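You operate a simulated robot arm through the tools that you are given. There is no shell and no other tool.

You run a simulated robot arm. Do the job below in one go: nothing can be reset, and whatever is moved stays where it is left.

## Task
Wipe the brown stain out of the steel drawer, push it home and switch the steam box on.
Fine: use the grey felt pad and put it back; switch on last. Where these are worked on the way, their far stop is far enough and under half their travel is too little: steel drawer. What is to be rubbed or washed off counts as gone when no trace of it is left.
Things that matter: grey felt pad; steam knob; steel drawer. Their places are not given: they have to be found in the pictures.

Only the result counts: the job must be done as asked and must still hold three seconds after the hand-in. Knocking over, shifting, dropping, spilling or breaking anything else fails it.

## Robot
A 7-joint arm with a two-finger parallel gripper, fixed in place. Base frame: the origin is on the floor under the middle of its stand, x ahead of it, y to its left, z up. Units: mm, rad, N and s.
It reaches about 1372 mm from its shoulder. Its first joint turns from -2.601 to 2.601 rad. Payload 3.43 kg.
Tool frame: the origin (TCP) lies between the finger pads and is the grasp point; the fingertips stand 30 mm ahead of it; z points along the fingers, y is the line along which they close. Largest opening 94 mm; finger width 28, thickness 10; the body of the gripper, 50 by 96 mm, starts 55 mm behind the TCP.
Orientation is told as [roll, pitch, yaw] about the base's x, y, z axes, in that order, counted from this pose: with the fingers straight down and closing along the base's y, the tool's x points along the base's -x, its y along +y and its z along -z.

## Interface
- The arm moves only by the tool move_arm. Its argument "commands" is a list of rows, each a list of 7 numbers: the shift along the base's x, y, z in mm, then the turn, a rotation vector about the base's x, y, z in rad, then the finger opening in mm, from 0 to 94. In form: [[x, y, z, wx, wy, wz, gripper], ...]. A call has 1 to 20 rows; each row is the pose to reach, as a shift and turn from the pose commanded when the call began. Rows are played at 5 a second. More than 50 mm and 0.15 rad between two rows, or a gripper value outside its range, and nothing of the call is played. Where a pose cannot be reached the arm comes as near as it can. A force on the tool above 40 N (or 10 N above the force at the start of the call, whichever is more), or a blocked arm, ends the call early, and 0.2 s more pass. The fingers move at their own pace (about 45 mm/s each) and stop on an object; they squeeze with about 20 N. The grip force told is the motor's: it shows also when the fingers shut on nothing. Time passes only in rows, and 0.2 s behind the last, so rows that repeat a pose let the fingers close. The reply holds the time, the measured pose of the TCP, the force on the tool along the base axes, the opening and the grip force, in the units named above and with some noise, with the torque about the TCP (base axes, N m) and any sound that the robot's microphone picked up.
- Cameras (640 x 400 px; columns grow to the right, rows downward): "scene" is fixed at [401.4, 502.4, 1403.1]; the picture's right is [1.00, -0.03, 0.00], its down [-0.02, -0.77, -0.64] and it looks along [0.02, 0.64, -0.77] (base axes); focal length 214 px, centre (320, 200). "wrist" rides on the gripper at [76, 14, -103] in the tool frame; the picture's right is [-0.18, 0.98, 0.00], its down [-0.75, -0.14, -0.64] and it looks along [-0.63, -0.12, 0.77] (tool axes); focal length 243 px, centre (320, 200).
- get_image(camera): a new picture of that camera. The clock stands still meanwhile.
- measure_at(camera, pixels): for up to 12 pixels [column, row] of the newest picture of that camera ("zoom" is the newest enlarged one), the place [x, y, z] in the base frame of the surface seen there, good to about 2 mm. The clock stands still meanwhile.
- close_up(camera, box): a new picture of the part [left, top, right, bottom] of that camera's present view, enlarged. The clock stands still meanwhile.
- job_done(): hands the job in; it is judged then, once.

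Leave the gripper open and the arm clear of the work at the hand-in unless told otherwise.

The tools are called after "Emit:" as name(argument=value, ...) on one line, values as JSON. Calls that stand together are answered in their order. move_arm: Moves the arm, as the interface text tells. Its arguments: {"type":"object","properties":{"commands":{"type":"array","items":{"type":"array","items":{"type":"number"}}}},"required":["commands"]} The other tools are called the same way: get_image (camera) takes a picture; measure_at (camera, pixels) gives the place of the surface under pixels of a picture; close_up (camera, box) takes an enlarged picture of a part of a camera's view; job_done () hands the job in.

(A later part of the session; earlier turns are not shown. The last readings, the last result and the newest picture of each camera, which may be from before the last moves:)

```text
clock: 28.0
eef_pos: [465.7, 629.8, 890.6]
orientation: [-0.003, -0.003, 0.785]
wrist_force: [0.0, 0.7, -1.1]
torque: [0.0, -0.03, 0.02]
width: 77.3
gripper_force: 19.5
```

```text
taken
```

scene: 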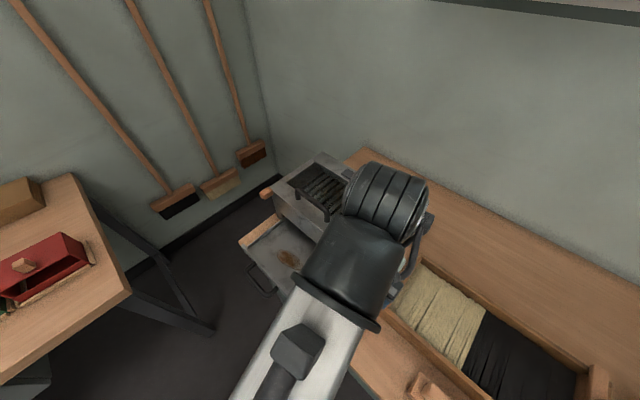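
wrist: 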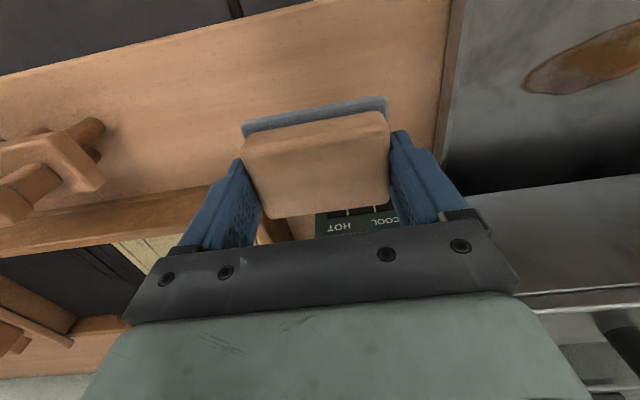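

The pad is held firmly, with its underside about 42 mm below the TCP. I'll carry it slowly over the drawer to the left part of the stain, passing above the 830 mm drawer wall.

Emit:
move_arm(commands=[[-3, 3, 3, 0, 0, 0, 0], [-8, 8, 6, 0, 0, 0, 0], [-16, 16, 8, 0, 0, 0, 0], [-26, 26, 8, 0, 0, 0, 0], [-36, 36, 8, 0, 0, 0, 0], [-46, 46, 8, 0, 0, 0, 0], [-56, 55, 8, 0, 0, 0, 0], [-66, 65, 8, 0, 0, 0, 0], [-76, 75, 8, 0, 0, 0, 0], [-86, 84, 8, 0, 0, 0, 0], [-96, 94, 8, 0, 0, 0, 0], [-106, 104, 8, 0, 0, 0, 0], [-116, 113, 8, 0, 0, 0, 0], [-126, 123, 8, 0, 0, 0, 0], [-136, 133, 8, 0, 0, 0, 0], [-146, 142, 8, 0, 0, 0, 0], [-154, 150, 8, 0, 0, 0, 0], [-160, 156, 8, 0, 0, 0, 0], [-163, 159, 8, 0, 0, 0, 0], [-164, 160, 8, 0, 0, 0, 0]])

Emit:
get_image(camera="wrist")

Emit:
get_image(camera="scene")

```text
clock: 32.2
eef_pos: [302.6, 789.9, 899.4]
orientation: [-0.002, -0.001, 0.786]
wrist_force: [-0.3, 1.1, -1.5]
torque: [0.0, 0.01, -0.01]
width: 77.2
gripper_force: 20.0
```

```text
taken
```

wrist: 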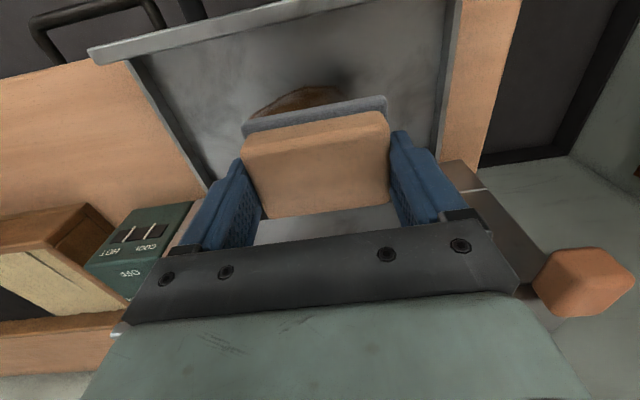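

```text
taken
```

scene: 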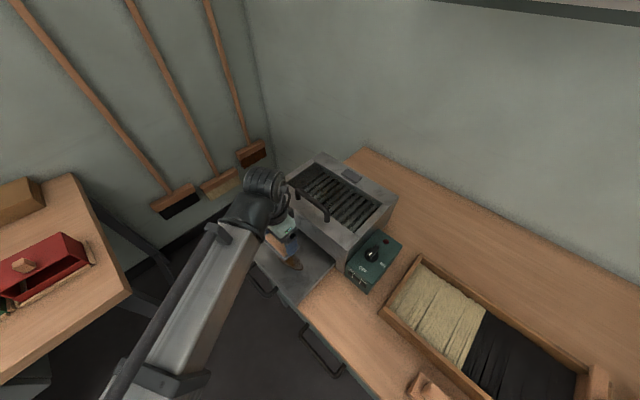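

The hand is over the left part of the stain, with the wooden knob well clear on the right. I'll lower the pad to just above the drawer floor.

Emit:
move_arm(commands=[[0, 0, -6, 0, 0, 0, 0], [0, 0, -16, 0, 0, 0, 0], [0, 0, -26, 0, 0, 0, 0], [0, 0, -36, 0, 0, 0, 0], [0, 0, -46, 0, 0, 0, 0], [0, 0, -54, 0, 0, 0, 0], [0, 0, -58, 0, 0, 0, 0], [0, 0, -60, 0, 0, 0, 0], [0, 0, -62, 0, 0, 0, 0]])

Emit:
get_image(camera="wrist")

```text
clock: 34.2
eef_pos: [301.9, 789.0, 836.9]
orientation: [-0.002, -0.001, 0.785]
wrist_force: [0.8, 0.6, -0.7]
torque: [-0.03, 0.02, 0.0]
width: 77.5
gripper_force: 19.8
```

```text
taken
```

wrist: 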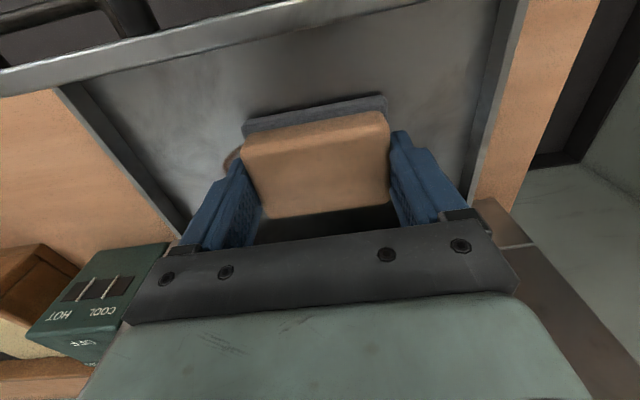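

There's no contact yet at z=836.9. I'll lower in 1 mm steps and watch the vertical force.

Emit:
move_arm(commands=[[0, 0, -1, 0, 0, 0, 0], [0, 0, -2, 0, 0, 0, 0]])

```text
clock: 34.8
eef_pos: [302.0, 789.2, 835.5]
orientation: [-0.002, -0.002, 0.786]
wrist_force: [0.6, -0.5, -1.0]
torque: [0.01, 0.02, -0.01]
width: 77.2
gripper_force: 20.4
```

Emit:
move_arm(commands=[[0, 0, -1, 0, 0, 0, 0], [0, 0, -2, 0, 0, 0, 0], [0, 0, -2, 0, 0, 0, 0]])

```text
clock: 35.6
eef_pos: [302.0, 789.1, 834.6]
orientation: [-0.001, -0.003, 0.784]
wrist_force: [-1.4, 2.9, 18.5]
torque: [-0.03, 0.09, -0.03]
width: 77.6
gripper_force: 20.7
```

Contact: 18.5 N downward at z=834.6. I'll ease up slightly and rub along the stain, first left, then right.

Emit:
move_arm(commands=[[0, 0, 0.6, 0, 0, 0, 0], [-2.1, 2.1, 0.6, 0, 0, 0, 0], [-5, 5, 0.6, 0, 0, 0, 0], [-7.5, 7.5, 0.6, 0, 0, 0, 0], [-7.5, 7.5, 0.6, 0, 0, 0, 0], [-4, 4, 0.6, 0, 0, 0, 0], [0, 0, 0.6, 0, 0, 0, 0], [4.5, -4.5, 0.6, 0, 0, 0, 0], [9, -9, 0.6, 0, 0, 0, 0], [13.5, -13.5, 0.6, 0, 0, 0, 0], [18, -18, 0.6, 0, 0, 0, 0], [22.5, -22.5, 0.6, 0, 0, 0, 0], [27, -27, 0.6, 0, 0, 0, 0], [31.5, -31.5, 0.6, 0, 0, 0, 0], [36, -36, 0.6, 0, 0, 0, 0], [40, -40, 0.6, 0, 0, 0, 0], [42.5, -42.5, 0.6, 0, 0, 0, 0], [42.5, -42.5, 0.6, 0, 0, 0, 0]])

Emit:
get_image(camera="wrist")

Emit:
get_image(camera="scene")

```text
clock: 39.4
eef_pos: [345.8, 745.5, 834.4]
orientation: [-0.002, -0.001, 0.786]
wrist_force: [0.7, -0.3, 1.4]
torque: [0.11, 0.08, -0.01]
width: 77.3
gripper_force: 20.2
```

```text
taken
```

wrist: 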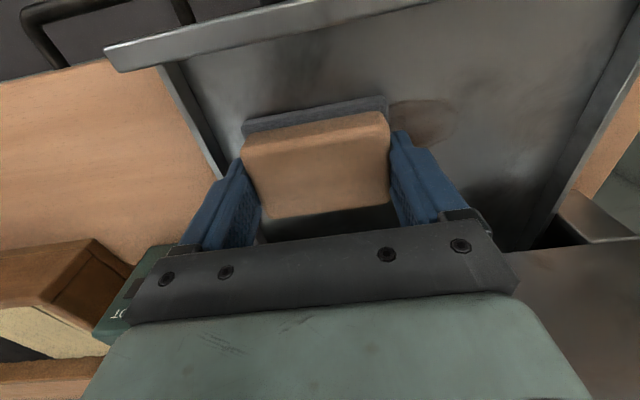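

```text
taken
```

scene: 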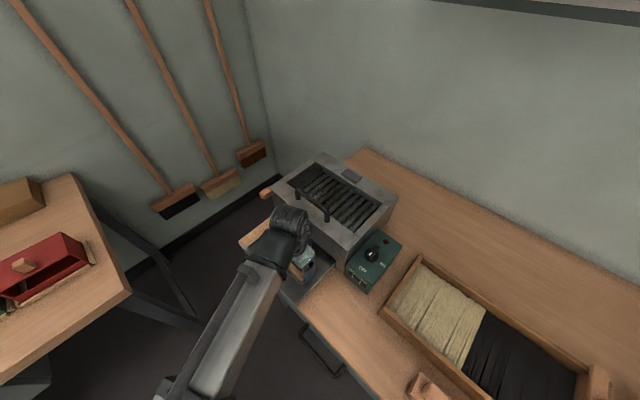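

The left part is already much fainter but still visible at wrist (425,118), and downward force has dropped to about 1.4 N. I'll press about 0.8 mm more and stroke across and back.

Emit:
move_arm(commands=[[0, 0, -0.8, 0, 0, 0, 0], [-4, 4, -0.8, 0, 0, 0, 0], [-9.5, 9.5, -0.8, 0, 0, 0, 0], [-15, 15, -0.8, 0, 0, 0, 0], [-20.5, 20.5, -0.8, 0, 0, 0, 0], [-26, 26, -0.8, 0, 0, 0, 0], [-31.5, 31.5, -0.8, 0, 0, 0, 0], [-37, 37, -0.8, 0, 0, 0, 0], [-42.5, 42.5, -0.8, 0, 0, 0, 0], [-48, 48, -0.8, 0, 0, 0, 0], [-52, 52, -0.8, 0, 0, 0, 0], [-53, 53, -0.8, 0, 0, 0, 0], [-48, 48, -0.8, 0, 0, 0, 0], [-40, 40, -0.8, 0, 0, 0, 0], [-32, 32, -0.8, 0, 0, 0, 0], [-24, 24, -0.8, 0, 0, 0, 0], [-16, 16, -0.8, 0, 0, 0, 0], [-8, 8, -0.8, 0, 0, 0, 0], [0, 0, -0.8, 0, 0, 0, 0], [0, 0, -0.8, 0, 0, 0, 0]])

Emit:
get_image(camera="wrist")

```text
clock: 43.6
eef_pos: [345.3, 746.4, 832.7]
orientation: [-0.002, -0.002, 0.786]
wrist_force: [-5.0, 5.8, 23.1]
torque: [0.32, 0.4, -0.05]
width: 77.3
gripper_force: 20.2
```

```text
taken
```

wrist: 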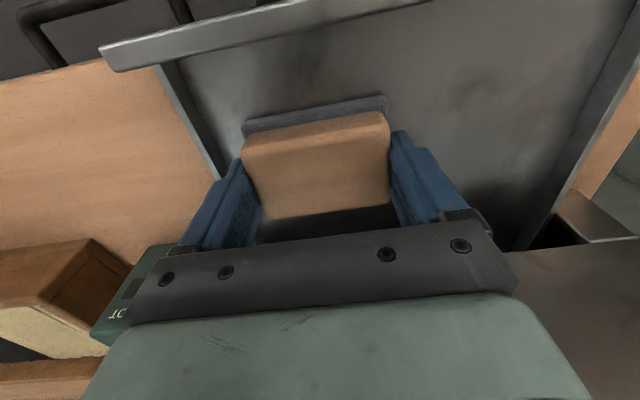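

The left part now looks clean. I'll do two more passes, one shifted a little outward and one a little inward, with slightly less pressure.

Emit:
move_arm(commands=[[0, 0, 0.5, 0, 0, 0, 0], [-4, 0, 0.5, 0, 0, 0, 0], [-9.5, 0, 0.5, 0, 0, 0, 0], [-17, 5, 0.5, 0, 0, 0, 0], [-24, 13, 0.5, 0, 0, 0, 0], [-32, 21, 0.5, 0, 0, 0, 0], [-40, 29, 0.5, 0, 0, 0, 0], [-48, 37, 0.5, 0, 0, 0, 0], [-56, 45, 0.5, 0, 0, 0, 0], [-58, 47, 0.5, 0, 0, 0, 0], [-52, 53, 0.5, 0, 0, 0, 0], [-46, 57, 0.5, 0, 0, 0, 0], [-40, 52, 0.5, 0, 0, 0, 0], [-32, 44, 0.5, 0, 0, 0, 0], [-24, 36, 0.5, 0, 0, 0, 0], [-16, 28, 0.5, 0, 0, 0, 0], [-8, 20, 0.5, 0, 0, 0, 0], [0, 12, 0.5, 0, 0, 0, 0], [6, 6, 0.5, 0, 0, 0, 0], [6, 6, 0.5, 0, 0, 0, 0]])

Emit:
get_image(camera="wrist")

```text
clock: 47.8
eef_pos: [351.4, 752.1, 833.1]
orientation: [0.001, -0.001, 0.787]
wrist_force: [-4.9, 4.4, 20.6]
torque: [0.24, 0.34, 0.02]
width: 77.4
gripper_force: 20.3
```

```text
taken
```

wrist: 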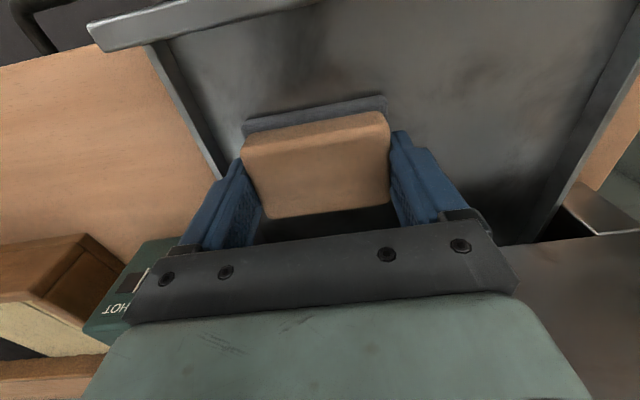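

The force is steady. I'll lift the pad slowly clear of the drawer, shifting right, and look at the floor.

Emit:
move_arm(commands=[[0, 0, 1, 0, 0, 0, 0], [0, 0, 3, 0, 0, 0, 0], [0, 0, 6, 0, 0, 0, 0], [0, 0, 11, 0, 0, 0, 0], [0, 0, 18, 0, 0, 0, 0], [0, 0, 26, 0, 0, 0, 0], [0, 0, 34, 0, 0, 0, 0], [0, 0, 42, 0, 0, 0, 0], [0, 0, 50, 0, 0, 0, 0], [0, 0, 58, 0, 0, 0, 0], [0, 0, 64, 0, 0, 0, 0], [4, -4, 66, 0, 0, 0, 0], [10, -10, 66, 0, 0, 0, 0], [18, -18, 66, 0, 0, 0, 0], [26, -26, 66, 0, 0, 0, 0], [34, -34, 66, 0, 0, 0, 0], [42, -42, 66, 0, 0, 0, 0], [50, -50, 66, 0, 0, 0, 0], [54, -54, 66, 0, 0, 0, 0], [55, -55, 66, 0, 0, 0, 0]])

Emit:
get_image(camera="wrist")

Emit:
close_up(camera="scene", box=[230, 200, 350, 310])

```text
clock: 52.0
eef_pos: [406.6, 697.2, 899.6]
orientation: [-0.003, 0.001, 0.786]
wrist_force: [0.3, -0.6, 0.0]
torque: [-0.02, 0.0, 0.01]
width: 77.4
gripper_force: 19.8
```

```text
taken
```

wrist: 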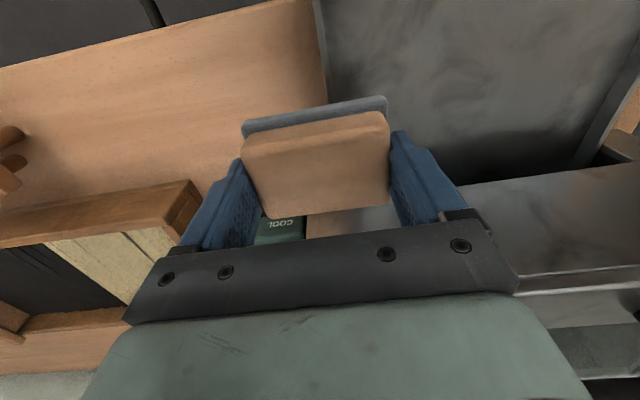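

```text
3.64 times, centred on (290, 255) of scene
```

zoom: 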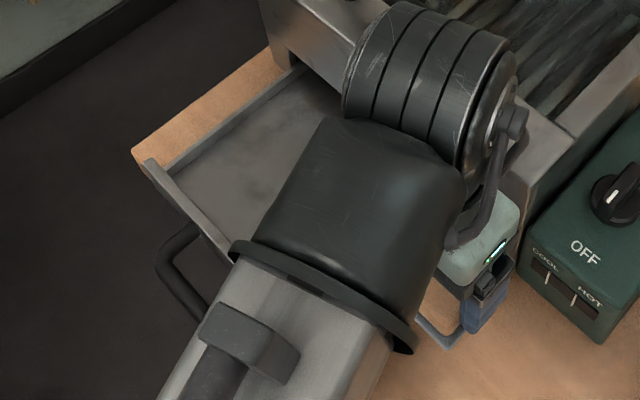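

The wrist view shows the drawer floor without an obvious brown patch. I'll zoom into that region to check for any remnant.

Emit:
close_up(camera="wrist", box=[320, 0, 640, 190])

Emit:
measure_at(camera="zoom", pixels=[[100, 60], [150, 150], [280, 100], [400, 60], [440, 150], [300, 250], [500, 60], [480, 250]])

```text
2.00 times, centred on (480, 95) of wrist
```

zoom: 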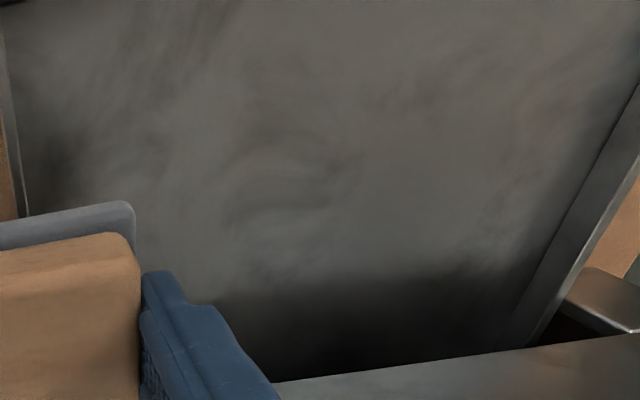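

```text
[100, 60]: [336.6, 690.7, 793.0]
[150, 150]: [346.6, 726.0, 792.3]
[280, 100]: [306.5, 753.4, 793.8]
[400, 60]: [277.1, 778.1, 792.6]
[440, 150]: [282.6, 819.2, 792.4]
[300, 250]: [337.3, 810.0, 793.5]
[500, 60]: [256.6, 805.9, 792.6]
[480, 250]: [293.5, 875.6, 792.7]
```

The stained area looks evenly grey here. I'll hover the pad above its home spot, which clears the scene camera's view of the drawer, and check again before setting it down.

Emit:
move_arm(commands=[[3, -3, 0, 0, 0, 0, 0], [8, -9, 0, 0, 0, 0, 0], [15, -17, 0, 0, 0, 0, 0], [23, -26, 0, 0, 0, 0, 0], [31, -35, 0, 0, 0, 0, 0], [39, -45, 0, 0, 0, 0, 0], [47, -54, 0, 0, 0, 0, 0], [54, -62, 0, 0, 0, 0, 0], [58, -66, 0, 0, 0, 0, 0], [59.3, -68, 0, 0, 0, 0, 0], [59.3, -68, 0, 0, 0, 0, 0]])

Emit:
close_up(camera="scene", box=[240, 210, 340, 300])

Emit:
get_image(camera="wrist")

```text
clock: 54.4
eef_pos: [464.5, 630.9, 897.5]
orientation: [-0.001, -0.002, 0.786]
wrist_force: [0.0, 0.1, -1.0]
torque: [0.01, 0.01, 0.01]
width: 77.5
gripper_force: 20.4
```

```text
4.44 times, centred on (290, 255) of scene
```

zoom: 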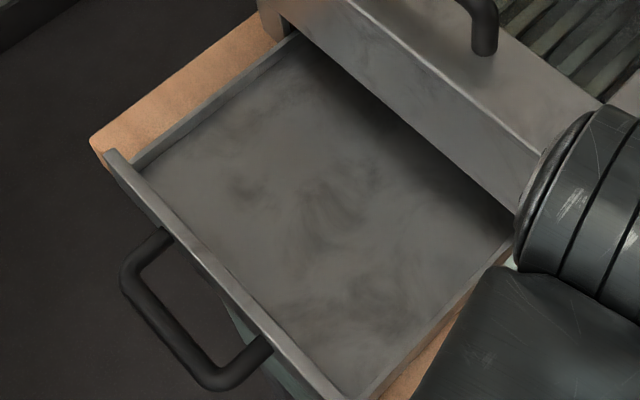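

```text
taken
```

wrist: 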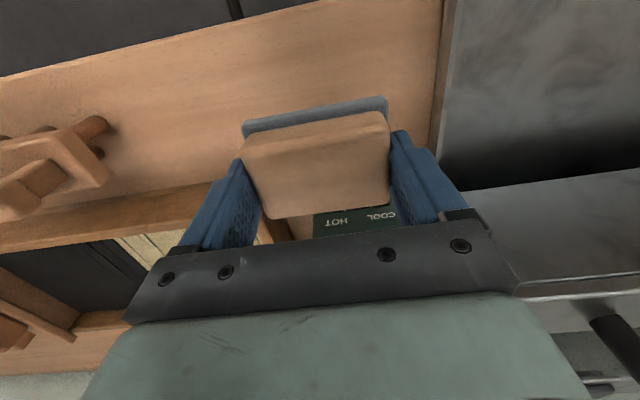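

The brown is gone, and two of the grey smudges match marks I saw before wiping. One at zoom (340,205) was under the stain, so I'll enlarge that part to judge its colour.

Emit:
close_up(camera="scene", box=[270, 230, 320, 280])

Emit:
close_up(camera="scene", box=[282, 244, 310, 268])

```text
8.00 times, centred on (295, 255) of scene
```

zoom: 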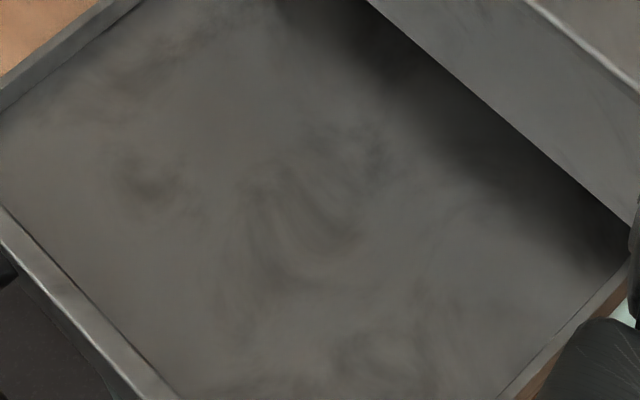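

```text
16.00 times, centred on (296, 256) of scene
```

zoom: 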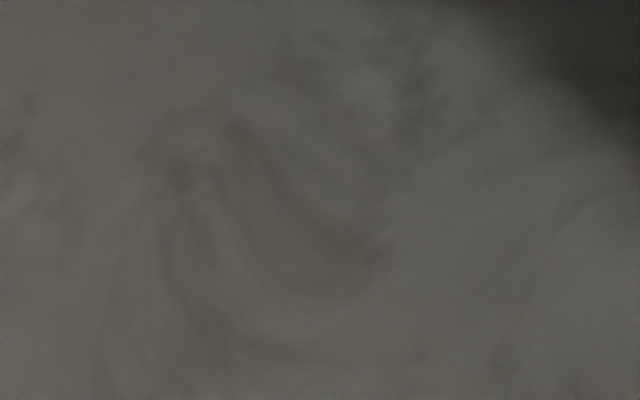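

A faint streak remains that is probably just metal texture, but I can't be sure. I'll wipe again with firm pressure and compare. First I carry the pad back over the stain spot.

Emit:
move_arm(commands=[[-3, 3, 1, 0, 0, 0, 0], [-8, 8, 2, 0, 0, 0, 0], [-16, 16, 2, 0, 0, 0, 0], [-25, 24, 2, 0, 0, 0, 0], [-35, 34, 2, 0, 0, 0, 0], [-45, 44, 2, 0, 0, 0, 0], [-55, 54, 2, 0, 0, 0, 0], [-65, 64, 2, 0, 0, 0, 0], [-75, 73, 2, 0, 0, 0, 0], [-85, 83, 2, 0, 0, 0, 0], [-95, 93, 2, 0, 0, 0, 0], [-105, 103, 2, 0, 0, 0, 0], [-115, 112, 2, 0, 0, 0, 0], [-125, 122, 2, 0, 0, 0, 0], [-135, 132, 2, 0, 0, 0, 0], [-144, 141, 2, 0, 0, 0, 0], [-151, 148, 2, 0, 0, 0, 0], [-156, 153, 2, 0, 0, 0, 0], [-159, 155.4, 2, 0, 0, 0, 0]])

Emit:
move_arm(commands=[[0, 0, -6, 0, 0, 0, 0], [0, 0, -15, 0, 0, 0, 0], [0, 0, -25, 0, 0, 0, 0], [0, 0, -35, 0, 0, 0, 0], [0, 0, -45, 0, 0, 0, 0], [0, 0, -54, 0, 0, 0, 0], [0, 0, -60, 0, 0, 0, 0], [0, 0, -63, 0, 0, 0, 0]])

```text
clock: 58.4
eef_pos: [308.1, 784.4, 900.8]
orientation: [-0.002, -0.003, 0.785]
wrist_force: [-0.2, -0.5, -0.8]
torque: [0.02, 0.02, -0.04]
width: 77.2
gripper_force: 19.8
```

```text
clock: 60.2
eef_pos: [306.8, 784.1, 837.9]
orientation: [-0.002, 0.001, 0.785]
wrist_force: [-0.1, 0.5, -0.2]
torque: [0.02, -0.02, 0.0]
width: 77.6
gripper_force: 19.5
```

The pad is about 3–4 mm above the floor. I'll lower it to contact.

Emit:
move_arm(commands=[[0, 0, -2, 0, 0, 0, 0], [0, 0, -3, 0, 0, 0, 0], [0, 0, -4, 0, 0, 0, 0], [0, 0, -5, 0, 0, 0, 0], [0, 0, -5, 0, 0, 0, 0]])

```text
clock: 61.4
eef_pos: [307.3, 784.3, 834.1]
orientation: [0.0, -0.003, 0.786]
wrist_force: [-1.9, 1.4, 16.1]
torque: [-0.04, 0.19, 0.0]
width: 77.3
gripper_force: 20.1
```

16 N of contact force. I'll rub left, right and left again along the stain's length.

Emit:
move_arm(commands=[[-6, 6, 0, 0, 0, 0, 0], [-12, 12, 0, 0, 0, 0, 0], [-17.5, 17.5, 0, 0, 0, 0, 0], [-10, 10, 0, 0, 0, 0, 0], [-2, 2, 0, 0, 0, 0, 0], [6, -6, 0, 0, 0, 0, 0], [14, -14, 0, 0, 0, 0, 0], [22, -22, 0, 0, 0, 0, 0], [30, -30, 0, 0, 0, 0, 0], [38, -38, 0, 0, 0, 0, 0], [40, -40, 0, 0, 0, 0, 0], [32, -32, 0, 0, 0, 0, 0], [24, -24, 0, 0, 0, 0, 0], [16, -16, 0, 0, 0, 0, 0], [8, -8, 0, 0, 0, 0, 0], [0, 0, 0, 0, 0, 0, 0], [-8, 8, 0, 0, 0, 0, 0], [-16, 16, 0, 0, 0, 0, 0], [-17.5, 17.5, 0, 0, 0, 0, 0], [-12, 12, 0, 0, 0, 0, 0]])

Emit:
move_arm(commands=[[-4, -4, 0, 0, 0, 0, 0], [3, -11, 0, 0, 0, 0, 0], [11, -19, 0, 0, 0, 0, 0], [19, -27, 0, 0, 0, 0, 0], [27, -35, 0, 0, 0, 0, 0], [35, -43, 0, 0, 0, 0, 0], [43, -51, 0, 0, 0, 0, 0], [49, -55, 0, 0, 0, 0, 0], [54, -50, 0, 0, 0, 0, 0], [57, -45, 0, 0, 0, 0, 0], [49, -37, 0, 0, 0, 0, 0], [41, -29, 0, 0, 0, 0, 0], [33, -21, 0, 0, 0, 0, 0], [25, -13, 0, 0, 0, 0, 0], [17, -5, 0, 0, 0, 0, 0], [9, 3, 0, 0, 0, 0, 0], [1, 11, 0, 0, 0, 0, 0], [0, 6, 0, 0, 0, 0, 0], [0, 0, 0, 0, 0, 0, 0]])

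Emit:
get_image(camera="wrist")

```text
clock: 65.6
eef_pos: [293.0, 799.1, 834.2]
orientation: [0.001, -0.003, 0.788]
wrist_force: [-5.1, 5.1, 18.4]
torque: [-0.2, -0.19, 0.04]
width: 77.2
gripper_force: 19.9
```

```text
clock: 69.6
eef_pos: [292.7, 798.8, 833.6]
orientation: [0.002, -0.003, 0.786]
wrist_force: [-2.2, 9.4, 22.6]
torque: [-0.04, -0.31, 0.12]
width: 77.3
gripper_force: 19.9
```

```text
taken
```

wrist: 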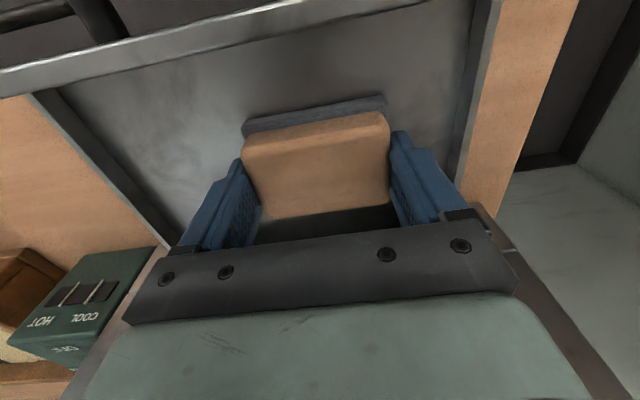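

Both passes ran with 18–23 N on the pad. I'll lift it slowly out of the drawer and carry it back toward its home spot.

Emit:
move_arm(commands=[[0, 0, 1, 0, 0, 0, 0], [0, 0, 3, 0, 0, 0, 0], [0, 0, 6, 0, 0, 0, 0], [0, 0, 11, 0, 0, 0, 0], [0, 0, 18, 0, 0, 0, 0], [0, 0, 26, 0, 0, 0, 0], [0, 0, 34, 0, 0, 0, 0], [0, 0, 42, 0, 0, 0, 0], [0, 0, 50, 0, 0, 0, 0], [0, 0, 58, 0, 0, 0, 0], [0, 0, 64, 0, 0, 0, 0], [4, -4, 66, 0, 0, 0, 0], [10, -10, 66, 0, 0, 0, 0], [18, -18, 66, 0, 0, 0, 0], [26, -26, 66, 0, 0, 0, 0], [34, -34, 66, 0, 0, 0, 0], [42, -42, 66, 0, 0, 0, 0], [50, -50, 66, 0, 0, 0, 0], [56, -56, 66, 0, 0, 0, 0], [60, -60, 66, 0, 0, 0, 0]])

Emit:
move_arm(commands=[[5, -5, 0, 0, 0, 0, 0], [13, -13, 0, 0, 0, 0, 0], [22, -22, 0, 0, 0, 0, 0], [31, -31, 0, 0, 0, 0, 0], [40, -40, 0, 0, 0, 0, 0], [49, -49, 0, 0, 0, 0, 0], [58, -58, 0, 0, 0, 0, 0], [67, -67, 0, 0, 0, 0, 0], [76, -76, 0, 0, 0, 0, 0], [85, -83, 0, 0, 0, 0, 0], [94, -91, 0, 0, 0, 0, 0], [102, -98, 0, 0, 0, 0, 0], [108, -104, 0, 0, 0, 0, 0], [112, -108, 0, 0, 0, 0, 0], [113, -109, 0, 0, 0, 0, 0], [113, -109, 0, 0, 0, 0, 0]])

Emit:
close_up(camera="scene", box=[270, 230, 320, 280])

Emit:
close_up(camera="scene", box=[282, 244, 310, 268])

Emit:
get_image(camera="wrist")

```text
clock: 73.8
eef_pos: [353.7, 737.3, 898.7]
orientation: [-0.002, 0.0, 0.784]
wrist_force: [-0.1, 0.3, -0.5]
torque: [-0.03, 0.01, 0.01]
width: 77.4
gripper_force: 20.6
```

```text
clock: 77.2
eef_pos: [467.9, 627.5, 899.7]
orientation: [-0.003, 0.0, 0.786]
wrist_force: [0.0, -0.3, -1.9]
torque: [0.02, 0.0, -0.03]
width: 77.4
gripper_force: 20.4
```

```text
8.00 times, centred on (295, 255) of scene
```

zoom: 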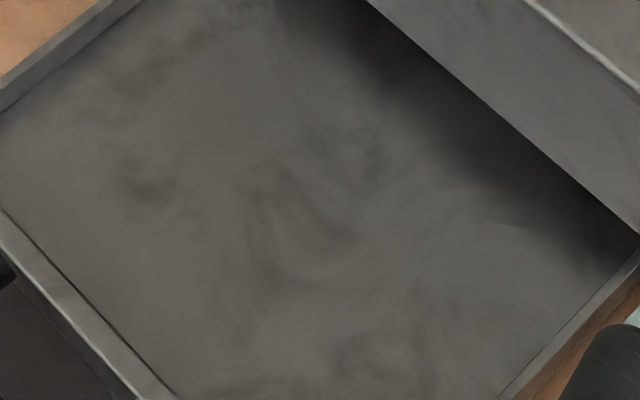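

```text
16.00 times, centred on (296, 256) of scene
```

zoom: 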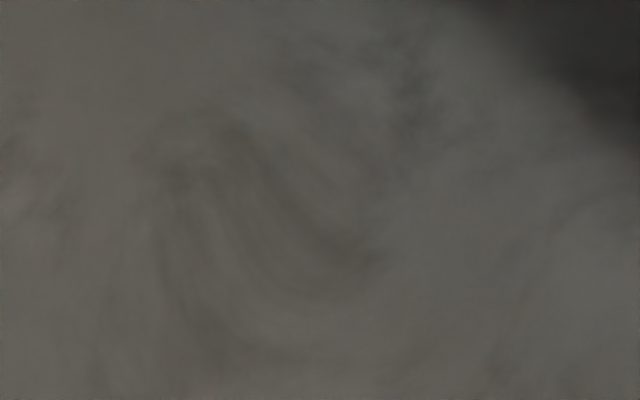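

```text
taken
```

wrist: 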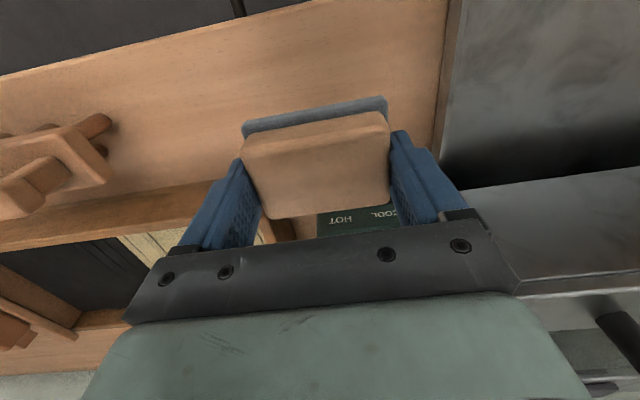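

The picture is identical to the one before the second wipe, so the streaks are metal texture and the stain is gone. Now I'll lower the pad onto its home spot, slowing near the bench.

Emit:
move_arm(commands=[[-0.4, 0.5, -4, 0, 0, 0, 0], [-0.8, 1.1, -11, 0, 0, 0, 0], [-0.8, 1.1, -20, 0, 0, 0, 0], [-0.8, 1.1, -29, 0, 0, 0, 0], [-0.8, 1.1, -38, 0, 0, 0, 0], [-0.8, 1.1, -47, 0, 0, 0, 0], [-0.8, 1.1, -56, 0, 0, 0, 0], [-0.8, 1.1, -63, 0, 0, 0, 0], [-0.8, 1.1, -68, 0, 0, 0, 0], [-0.8, 1.1, -71, 0, 0, 0, 0], [-0.8, 1.1, -73, 0, 0, 0, 0], [-0.8, 1.1, -74, 0, 0, 0, 0]])

Emit:
get_image(camera="wrist")

```text
clock: 79.8
eef_pos: [465.8, 629.7, 824.1]
orientation: [-0.002, -0.001, 0.785]
wrist_force: [-0.9, -0.4, -1.6]
torque: [-0.01, 0.02, 0.01]
width: 77.5
gripper_force: 20.0
```

```text
taken
```

wrist: 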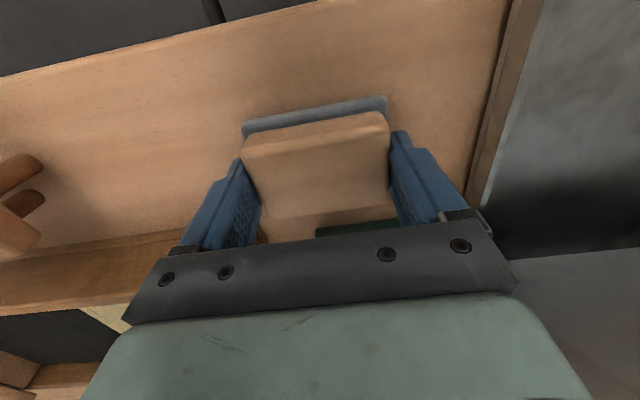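

There's no contact yet, with -1.6 N being the pad's weight. I'll go down in small steps until it sits.

Emit:
move_arm(commands=[[0, 0, -1, 0, 0, 0, 0], [0, 0, -2, 0, 0, 0, 0], [0, 0, -2.5, 0, 0, 0, 0]])

```text
clock: 80.6
eef_pos: [466.5, 628.5, 823.4]
orientation: [-0.002, -0.002, 0.785]
wrist_force: [-0.5, -0.5, -1.0]
torque: [-0.02, 0.05, -0.01]
width: 77.5
gripper_force: 20.1
```

Emit:
move_arm(commands=[[0, 0, -0.7, 0, 0, 0, 0], [0, 0, -1.4, 0, 0, 0, 0], [0, 0, -1.4, 0, 0, 0, 0]])

```text
clock: 81.4
eef_pos: [466.2, 629.5, 821.7]
orientation: [-0.002, -0.003, 0.786]
wrist_force: [3.1, 2.4, 11.6]
torque: [0.07, 0.2, -0.05]
width: 77.5
gripper_force: 19.9
```

The pad is seated on the bench at 11.6 N. I'll ease up half a millimetre and open the fingers.

Emit:
move_arm(commands=[[0, 0, 0.5, 0, 0, 0, 0], [0, 0, 0.5, 0, 0, 0, 80], [0, 0, 0.5, 0, 0, 0, 94], [0, 0, 0.5, 0, 0, 0, 94], [0, 0, 0.5, 0, 0, 0, 94]])

Emit:
get_image(camera="wrist")

```text
clock: 82.6
eef_pos: [466.4, 628.2, 822.7]
orientation: [-0.001, 0.0, 0.785]
wrist_force: [1.7, -3.2, 6.2]
torque: [0.13, 0.2, 0.09]
width: 92.4
gripper_force: 0.1
```

```text
taken
```

wrist: 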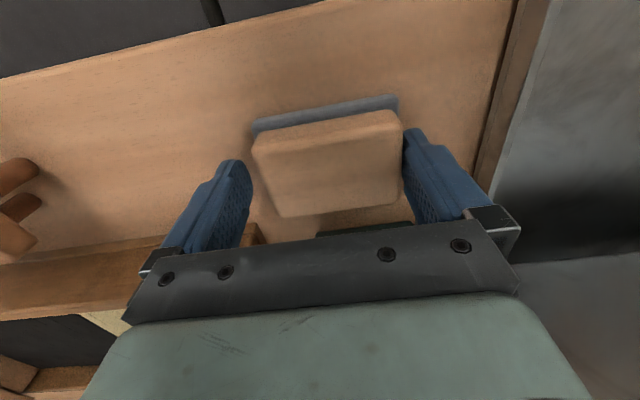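

While opening, the right fingertip rested on the felt rim and dragged the pad about 8 mm. I'll rise 4 mm so the tips clear the felt, then check.

Emit:
move_arm(commands=[[0, 0, 1, 0, 0, 0, 94], [0, 0, 2, 0, 0, 0, 94], [0, 0, 4, 0, 0, 0, 94], [0, 0, 4, 0, 0, 0, 94]])

Emit:
get_image(camera="wrist")

Emit:
close_up(camera="wrist", box=[180, 60, 460, 240])

```text
clock: 83.6
eef_pos: [467.4, 628.4, 825.1]
orientation: [-0.001, 0.0, 0.784]
wrist_force: [-0.3, -0.3, -0.1]
torque: [0.03, 0.01, 0.0]
width: 94.0
gripper_force: 0.1
```

```text
taken
```

wrist: 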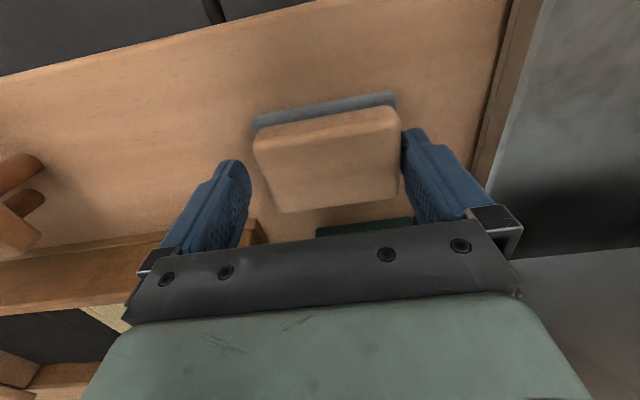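

```text
2.22 times, centred on (320, 150) of wrist
```

zoom: 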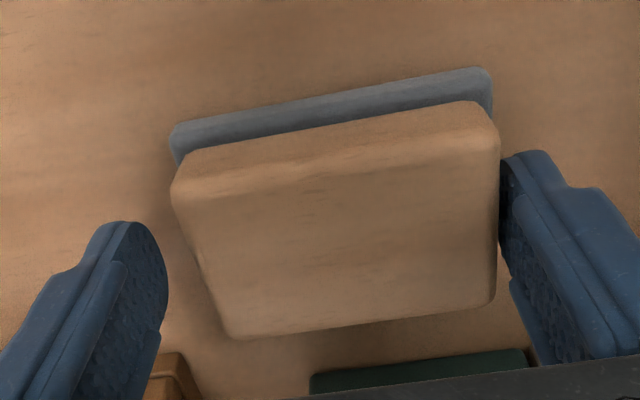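

The contact is gone. I'll close to 79 mm so the right finger nudges the pad back to the middle, then reopen with the tips clear of the felt.

Emit:
move_arm(commands=[[0, 0, 1, 0, 0, 0, 92], [0, 0, 1, 0, 0, 0, 88], [0, 0, 1, 0, 0, 0, 85], [0, 0, 1, 0, 0, 0, 82], [0, 0, 1, 0, 0, 0, 79], [0, 0, 1, 0, 0, 0, 78], [0, 0, 1, 0, 0, 0, 78]])

Emit:
get_image(camera="wrist")

```text
clock: 85.2
eef_pos: [466.5, 628.7, 827.5]
orientation: [-0.001, -0.002, 0.786]
wrist_force: [-1.0, 0.1, -0.1]
torque: [0.01, -0.04, -0.03]
width: 78.0
gripper_force: 0.3
```

```text
taken
```

wrist: 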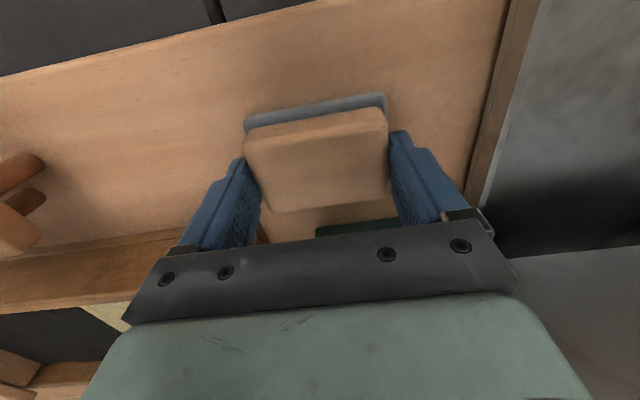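

The pad is centred again between the fingers without being squeezed (78.0 mm, 0.3 N). I'll open slowly and check that it stays.

Emit:
move_arm(commands=[[0, 0, 0, 0, 0, 0, 82], [0, 0, 0, 0, 0, 0, 88], [0, 0, 0, 0, 0, 0, 94], [0, 0, 0, 0, 0, 0, 94]])

Emit:
get_image(camera="wrist")

```text
clock: 86.2
eef_pos: [467.2, 629.7, 827.2]
orientation: [-0.001, -0.001, 0.784]
wrist_force: [-0.3, -0.2, 0.5]
torque: [-0.03, 0.0, -0.01]
width: 93.8
gripper_force: 0.1
```

```text
taken
```

wrist: 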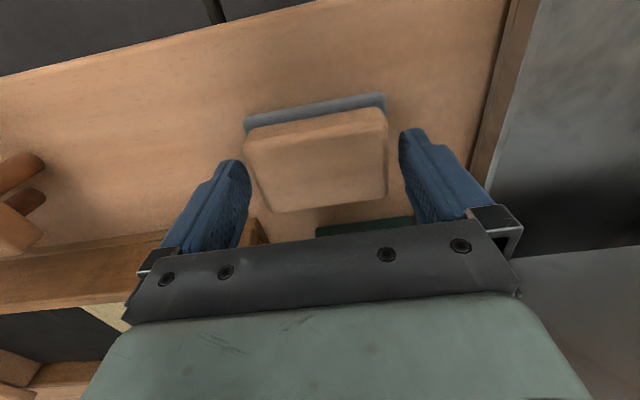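

The pad sits where it was at the start. I'll rise straight up and check it from above.

Emit:
move_arm(commands=[[0, 0, 10, 0, 0, 0, 94], [0, 0, 30, 0, 0, 0, 94], [0, 0, 65, 0, 0, 0, 94], [0, 0, 110, 0, 0, 0, 94], [0, 0, 155, 0, 0, 0, 94], [0, 0, 190, 0, 0, 0, 94], [0, 0, 190, 0, 0, 0, 94]])

Emit:
get_image(camera="wrist")

Emit:
close_up(camera="wrist", box=[250, 20, 410, 120])

Emit:
measure_at(camera="zoom", pixels=[[145, 138], [385, 88], [140, 130], [390, 82], [185, 320], [405, 280], [275, 210]])

```text
clock: 87.8
eef_pos: [465.4, 629.4, 1015.7]
orientation: [-0.001, 0.001, 0.786]
wrist_force: [0.6, -0.5, -1.4]
torque: [0.01, 0.02, 0.0]
width: 93.9
gripper_force: 0.0
```

```text
taken
```

wrist: 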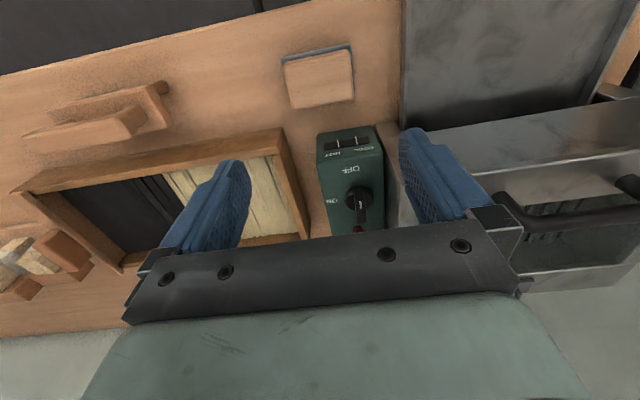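

```text
4.00 times, centred on (330, 70) of wrist
```

zoom: 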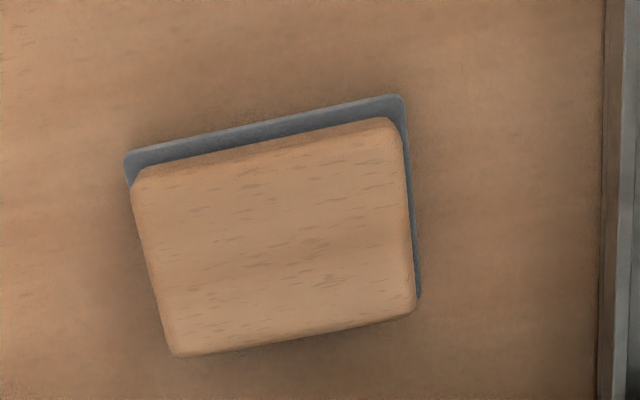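

```text
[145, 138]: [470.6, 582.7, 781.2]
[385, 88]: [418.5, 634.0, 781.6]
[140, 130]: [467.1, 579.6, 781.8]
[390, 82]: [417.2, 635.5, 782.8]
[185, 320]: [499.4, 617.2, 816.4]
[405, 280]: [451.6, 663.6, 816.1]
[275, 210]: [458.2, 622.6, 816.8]
```

I'll measure the pad's actual corners in this zoom: (128,158), (400,98), (180,350) and (412,305).

Emit:
measure_at(camera="zoom", pixels=[[130, 158], [400, 100], [180, 350], [410, 303], [418, 290], [148, 270], [404, 200]])

Emit:
close_up(camera="scene", box=[225, 190, 345, 310])

Emit:
measure_at(camera="zoom", pixels=[[180, 230], [160, 250], [220, 320], [200, 305], [240, 330], [262, 318]])

```text
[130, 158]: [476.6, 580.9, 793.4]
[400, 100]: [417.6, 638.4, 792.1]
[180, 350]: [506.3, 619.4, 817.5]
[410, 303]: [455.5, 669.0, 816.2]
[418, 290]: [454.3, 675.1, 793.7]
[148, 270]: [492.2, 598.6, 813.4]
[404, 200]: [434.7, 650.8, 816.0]
```

```text
3.33 times, centred on (285, 250) of scene
```

zoom: 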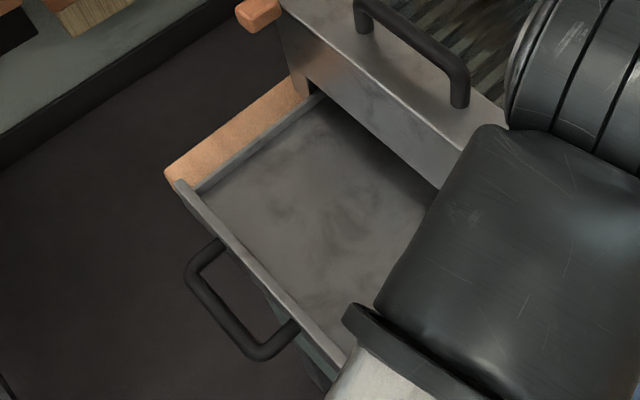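

```text
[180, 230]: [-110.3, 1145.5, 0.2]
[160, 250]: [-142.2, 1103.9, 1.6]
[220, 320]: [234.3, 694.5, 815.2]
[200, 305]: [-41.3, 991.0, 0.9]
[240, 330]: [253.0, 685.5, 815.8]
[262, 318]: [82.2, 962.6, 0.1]
```

The pad is within 2 mm of where it started. Next, with the fingers closed, I'll go out in front of the drawer handle (bar now at about (234,694,815)) and approach from outside.

Emit:
move_arm(commands=[[-30, 5, 0, 0, 0, 0, 60], [-74, 12, 0, 0, 0, 0, 20], [-118, 18, 0, 0, 0, 0, 0], [-162, 25, 0, 0, 0, 0, 0], [-206, 32, 0, 0, 0, 0, 0], [-245, 38, 0, 0, 0, 0, 0], [-261, 40, 0, 0, 0, 0, 0], [-261, 40, -40, 0, 0, 0, 0], [-261, 40, -80, 0, 0, 0, 0], [-261, 40, -100, 0, 0, 0, 0], [-261, 40, -100, 0, 0, 0, 0]])

Emit:
get_image(camera="wrist")

Emit:
get_image(camera="scene")

```text
clock: 90.2
eef_pos: [207.3, 669.4, 915.4]
orientation: [-0.002, -0.002, 0.786]
wrist_force: [-0.2, 0.2, -0.1]
torque: [0.0, 0.01, -0.02]
width: 0.0
gripper_force: 20.2
```

```text
taken
```

wrist: 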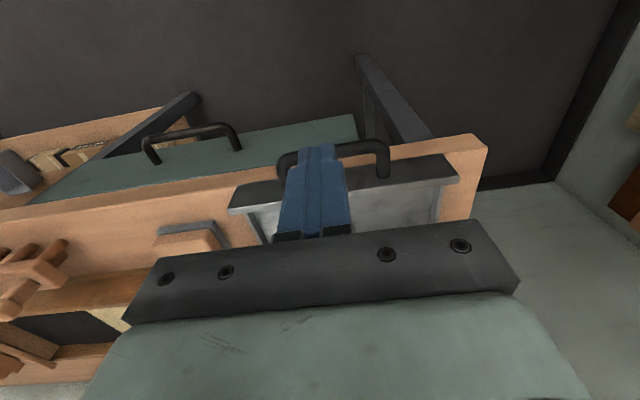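

```text
taken
```

scene: 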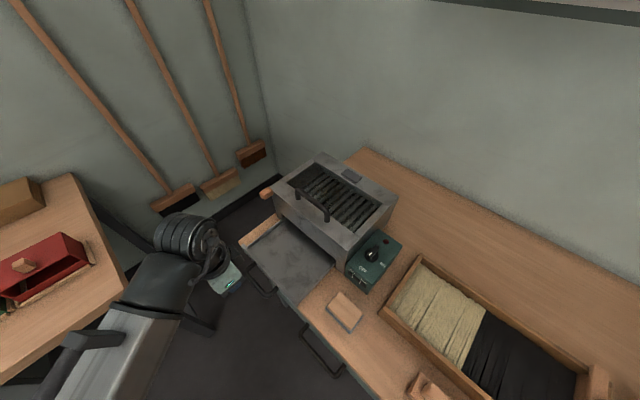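

The geometry checks out: the fingers are about 17 mm outside the bar. I'll lower to bar height (z≈826).

Emit:
move_arm(commands=[[0, 0, -30, 0, 0, 0, 0], [0, 0, -60, 0, 0, 0, 0], [0, 0, -90, 0, 0, 0, 0], [0, 0, -90, 0, 0, 0, 0]])

Emit:
get_image(camera="wrist")

```text
clock: 91.2
eef_pos: [205.1, 669.4, 827.5]
orientation: [-0.004, -0.002, 0.785]
wrist_force: [-0.2, 0.4, 0.4]
torque: [0.0, 0.04, 0.0]
width: 0.0
gripper_force: 20.2
```

```text
taken
```

wrist: 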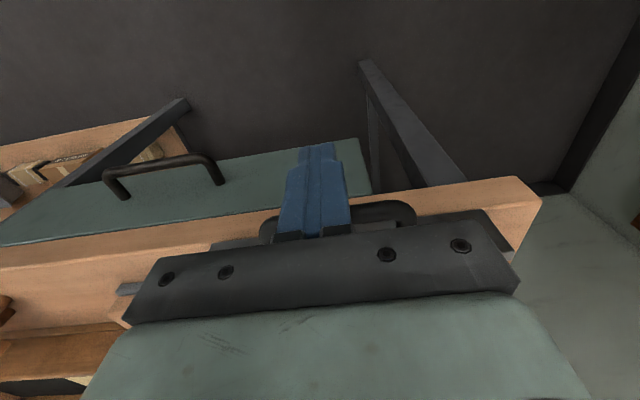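

The fingers stand just outside the bar, near its middle. I'll push inward along (+0.707,+0.707), in moderate steps.

Emit:
move_arm(commands=[[5, 5, 0, 0, 0, 0, 0], [10, 10, 0, 0, 0, 0, 0], [14, 14, 0, 0, 0, 0, 0], [19, 19, 0, 0, 0, 0, 0], [25, 25, 0, 0, 0, 0, 0], [32, 32, 0, 0, 0, 0, 0], [39, 39, 0, 0, 0, 0, 0], [46, 46, 0, 0, 0, 0, 0], [53, 53, 0, 0, 0, 0, 0], [60, 60, 0, 0, 0, 0, 0], [67, 67, 0, 0, 0, 0, 0], [74, 74, 0, 0, 0, 0, 0], [81, 81, 0, 0, 0, 0, 0], [88, 88, 0, 0, 0, 0, 0]])

Emit:
get_image(camera="wrist")

Emit:
get_image(camera="scene")

```text
clock: 94.2
eef_pos: [294.4, 757.0, 826.6]
orientation: [0.0, 0.0, 0.784]
wrist_force: [-1.2, -0.2, 0.7]
torque: [-0.03, 0.0, 0.0]
width: 0.0
gripper_force: 19.7
```

```text
taken
```

wrist: 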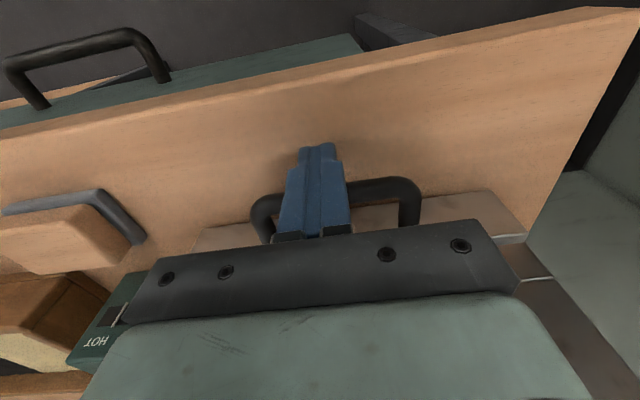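

```text
taken
```

scene: 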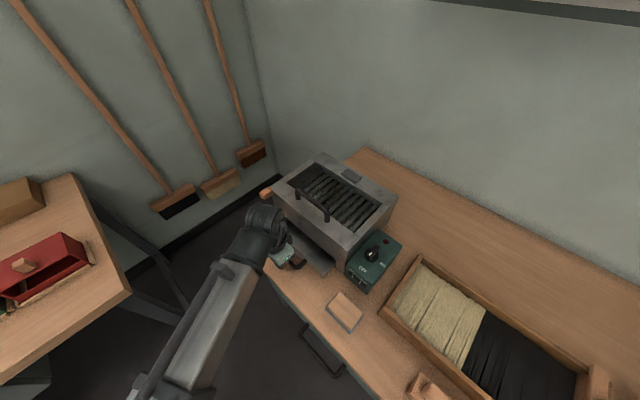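

The drawer slides in easily, with about 43 mm to go. I'll continue with smaller steps until it seats.

Emit:
move_arm(commands=[[5, 5, 0, 0, 0, 0, 0], [10, 10, 0, 0, 0, 0, 0], [15, 15, 0, 0, 0, 0, 0], [19, 19, 0, 0, 0, 0, 0], [23, 23, 0, 0, 0, 0, 0], [26, 26, 0, 0, 0, 0, 0], [28, 28, 0, 0, 0, 0, 0], [29.5, 29.5, 0, 0, 0, 0, 0], [30.5, 30.5, 0, 0, 0, 0, 0]])

Emit:
get_image(camera="wrist")

Emit:
close_up(camera="scene", box=[240, 190, 360, 290])

```text
clock: 96.2
eef_pos: [324.3, 787.9, 826.7]
orientation: [0.0, -0.002, 0.783]
wrist_force: [-2.6, -1.2, 0.4]
torque: [0.0, 0.05, -0.01]
width: 0.0
gripper_force: 19.8
```

```text
taken
```

wrist: 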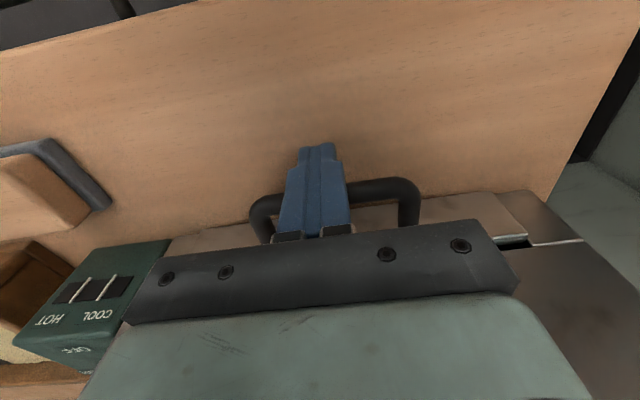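

```text
4.00 times, centred on (300, 240) of scene
```

zoom: 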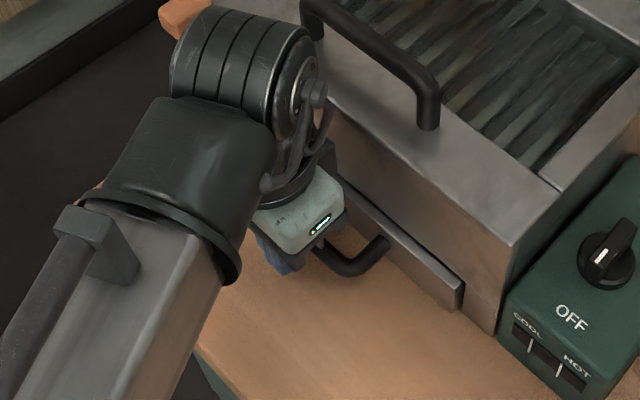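

Force is still low at about 3 N. I'll press on in 1 mm steps until it meets a firm stop.

Emit:
move_arm(commands=[[0.7, 0.7, 0, 0, 0, 0, 0], [1.4, 1.4, 0, 0, 0, 0, 0], [2.1, 2.1, 0, 0, 0, 0, 0], [2.8, 2.8, 0, 0, 0, 0, 0]])

```text
clock: 97.2
eef_pos: [325.4, 789.3, 827.7]
orientation: [-0.001, 0.001, 0.784]
wrist_force: [-9.7, -14.2, 1.1]
torque: [-0.2, 0.2, -0.03]
width: 0.1
gripper_force: 20.2
```

It's firm now: 17 N with almost no motion. One slightly firmer push, then I back off straight outward and up.

Emit:
move_arm(commands=[[0.7, 0.7, 0, 0, 0, 0, 0], [1.2, 1.2, 0, 0, 0, 0, 0], [1.2, 1.2, 0, 0, 0, 0, 0]])

Emit:
move_arm(commands=[[-2, -2, 0, 0, 0, 0, 0], [-6, -6, 0, 0, 0, 0, 0], [-14, -14, 0, 0, 0, 0, 0], [-20, -20, 10, 0, 0, 0, 0], [-24, -24, 40, 0, 0, 0, 0], [-24, -24, 85, 0, 0, 0, 0], [-24, -24, 130, 0, 0, 0, 0], [-24, -24, 175, 0, 0, 0, 0], [-24, -24, 200, 0, 0, 0, 0], [-24, -24, 200, 0, 0, 0, 0]])

Emit:
get_image(camera="wrist")

Emit:
close_up(camera="scene", box=[260, 180, 360, 280])

```text
clock: 98.0
eef_pos: [325.8, 789.3, 826.2]
orientation: [-0.004, 0.006, 0.786]
wrist_force: [-23.0, -27.3, -2.4]
torque: [-0.13, 0.75, -0.01]
width: 0.1
gripper_force: 20.5
```

```text
clock: 100.2
eef_pos: [305.6, 768.9, 1029.4]
orientation: [-0.002, 0.001, 0.785]
wrist_force: [-0.2, -0.1, -0.4]
torque: [0.02, 0.01, -0.02]
width: 0.2
gripper_force: 20.3
```

```text
taken
```

wrist: 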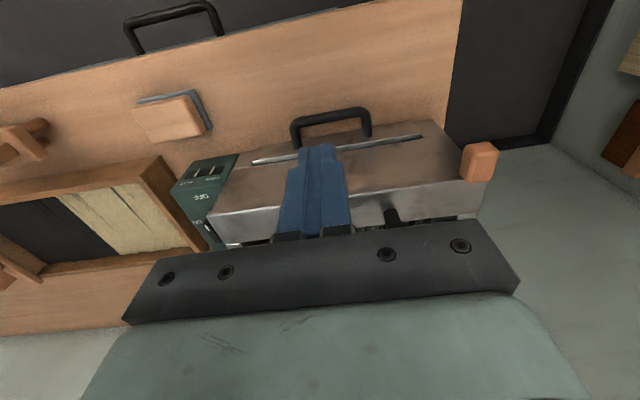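

```text
4.00 times, centred on (310, 230) of scene
```

zoom: 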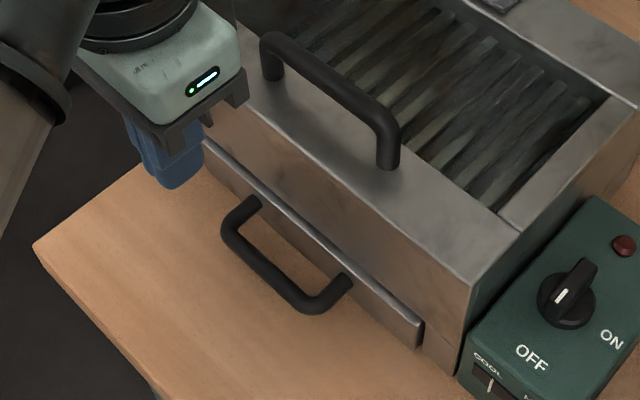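

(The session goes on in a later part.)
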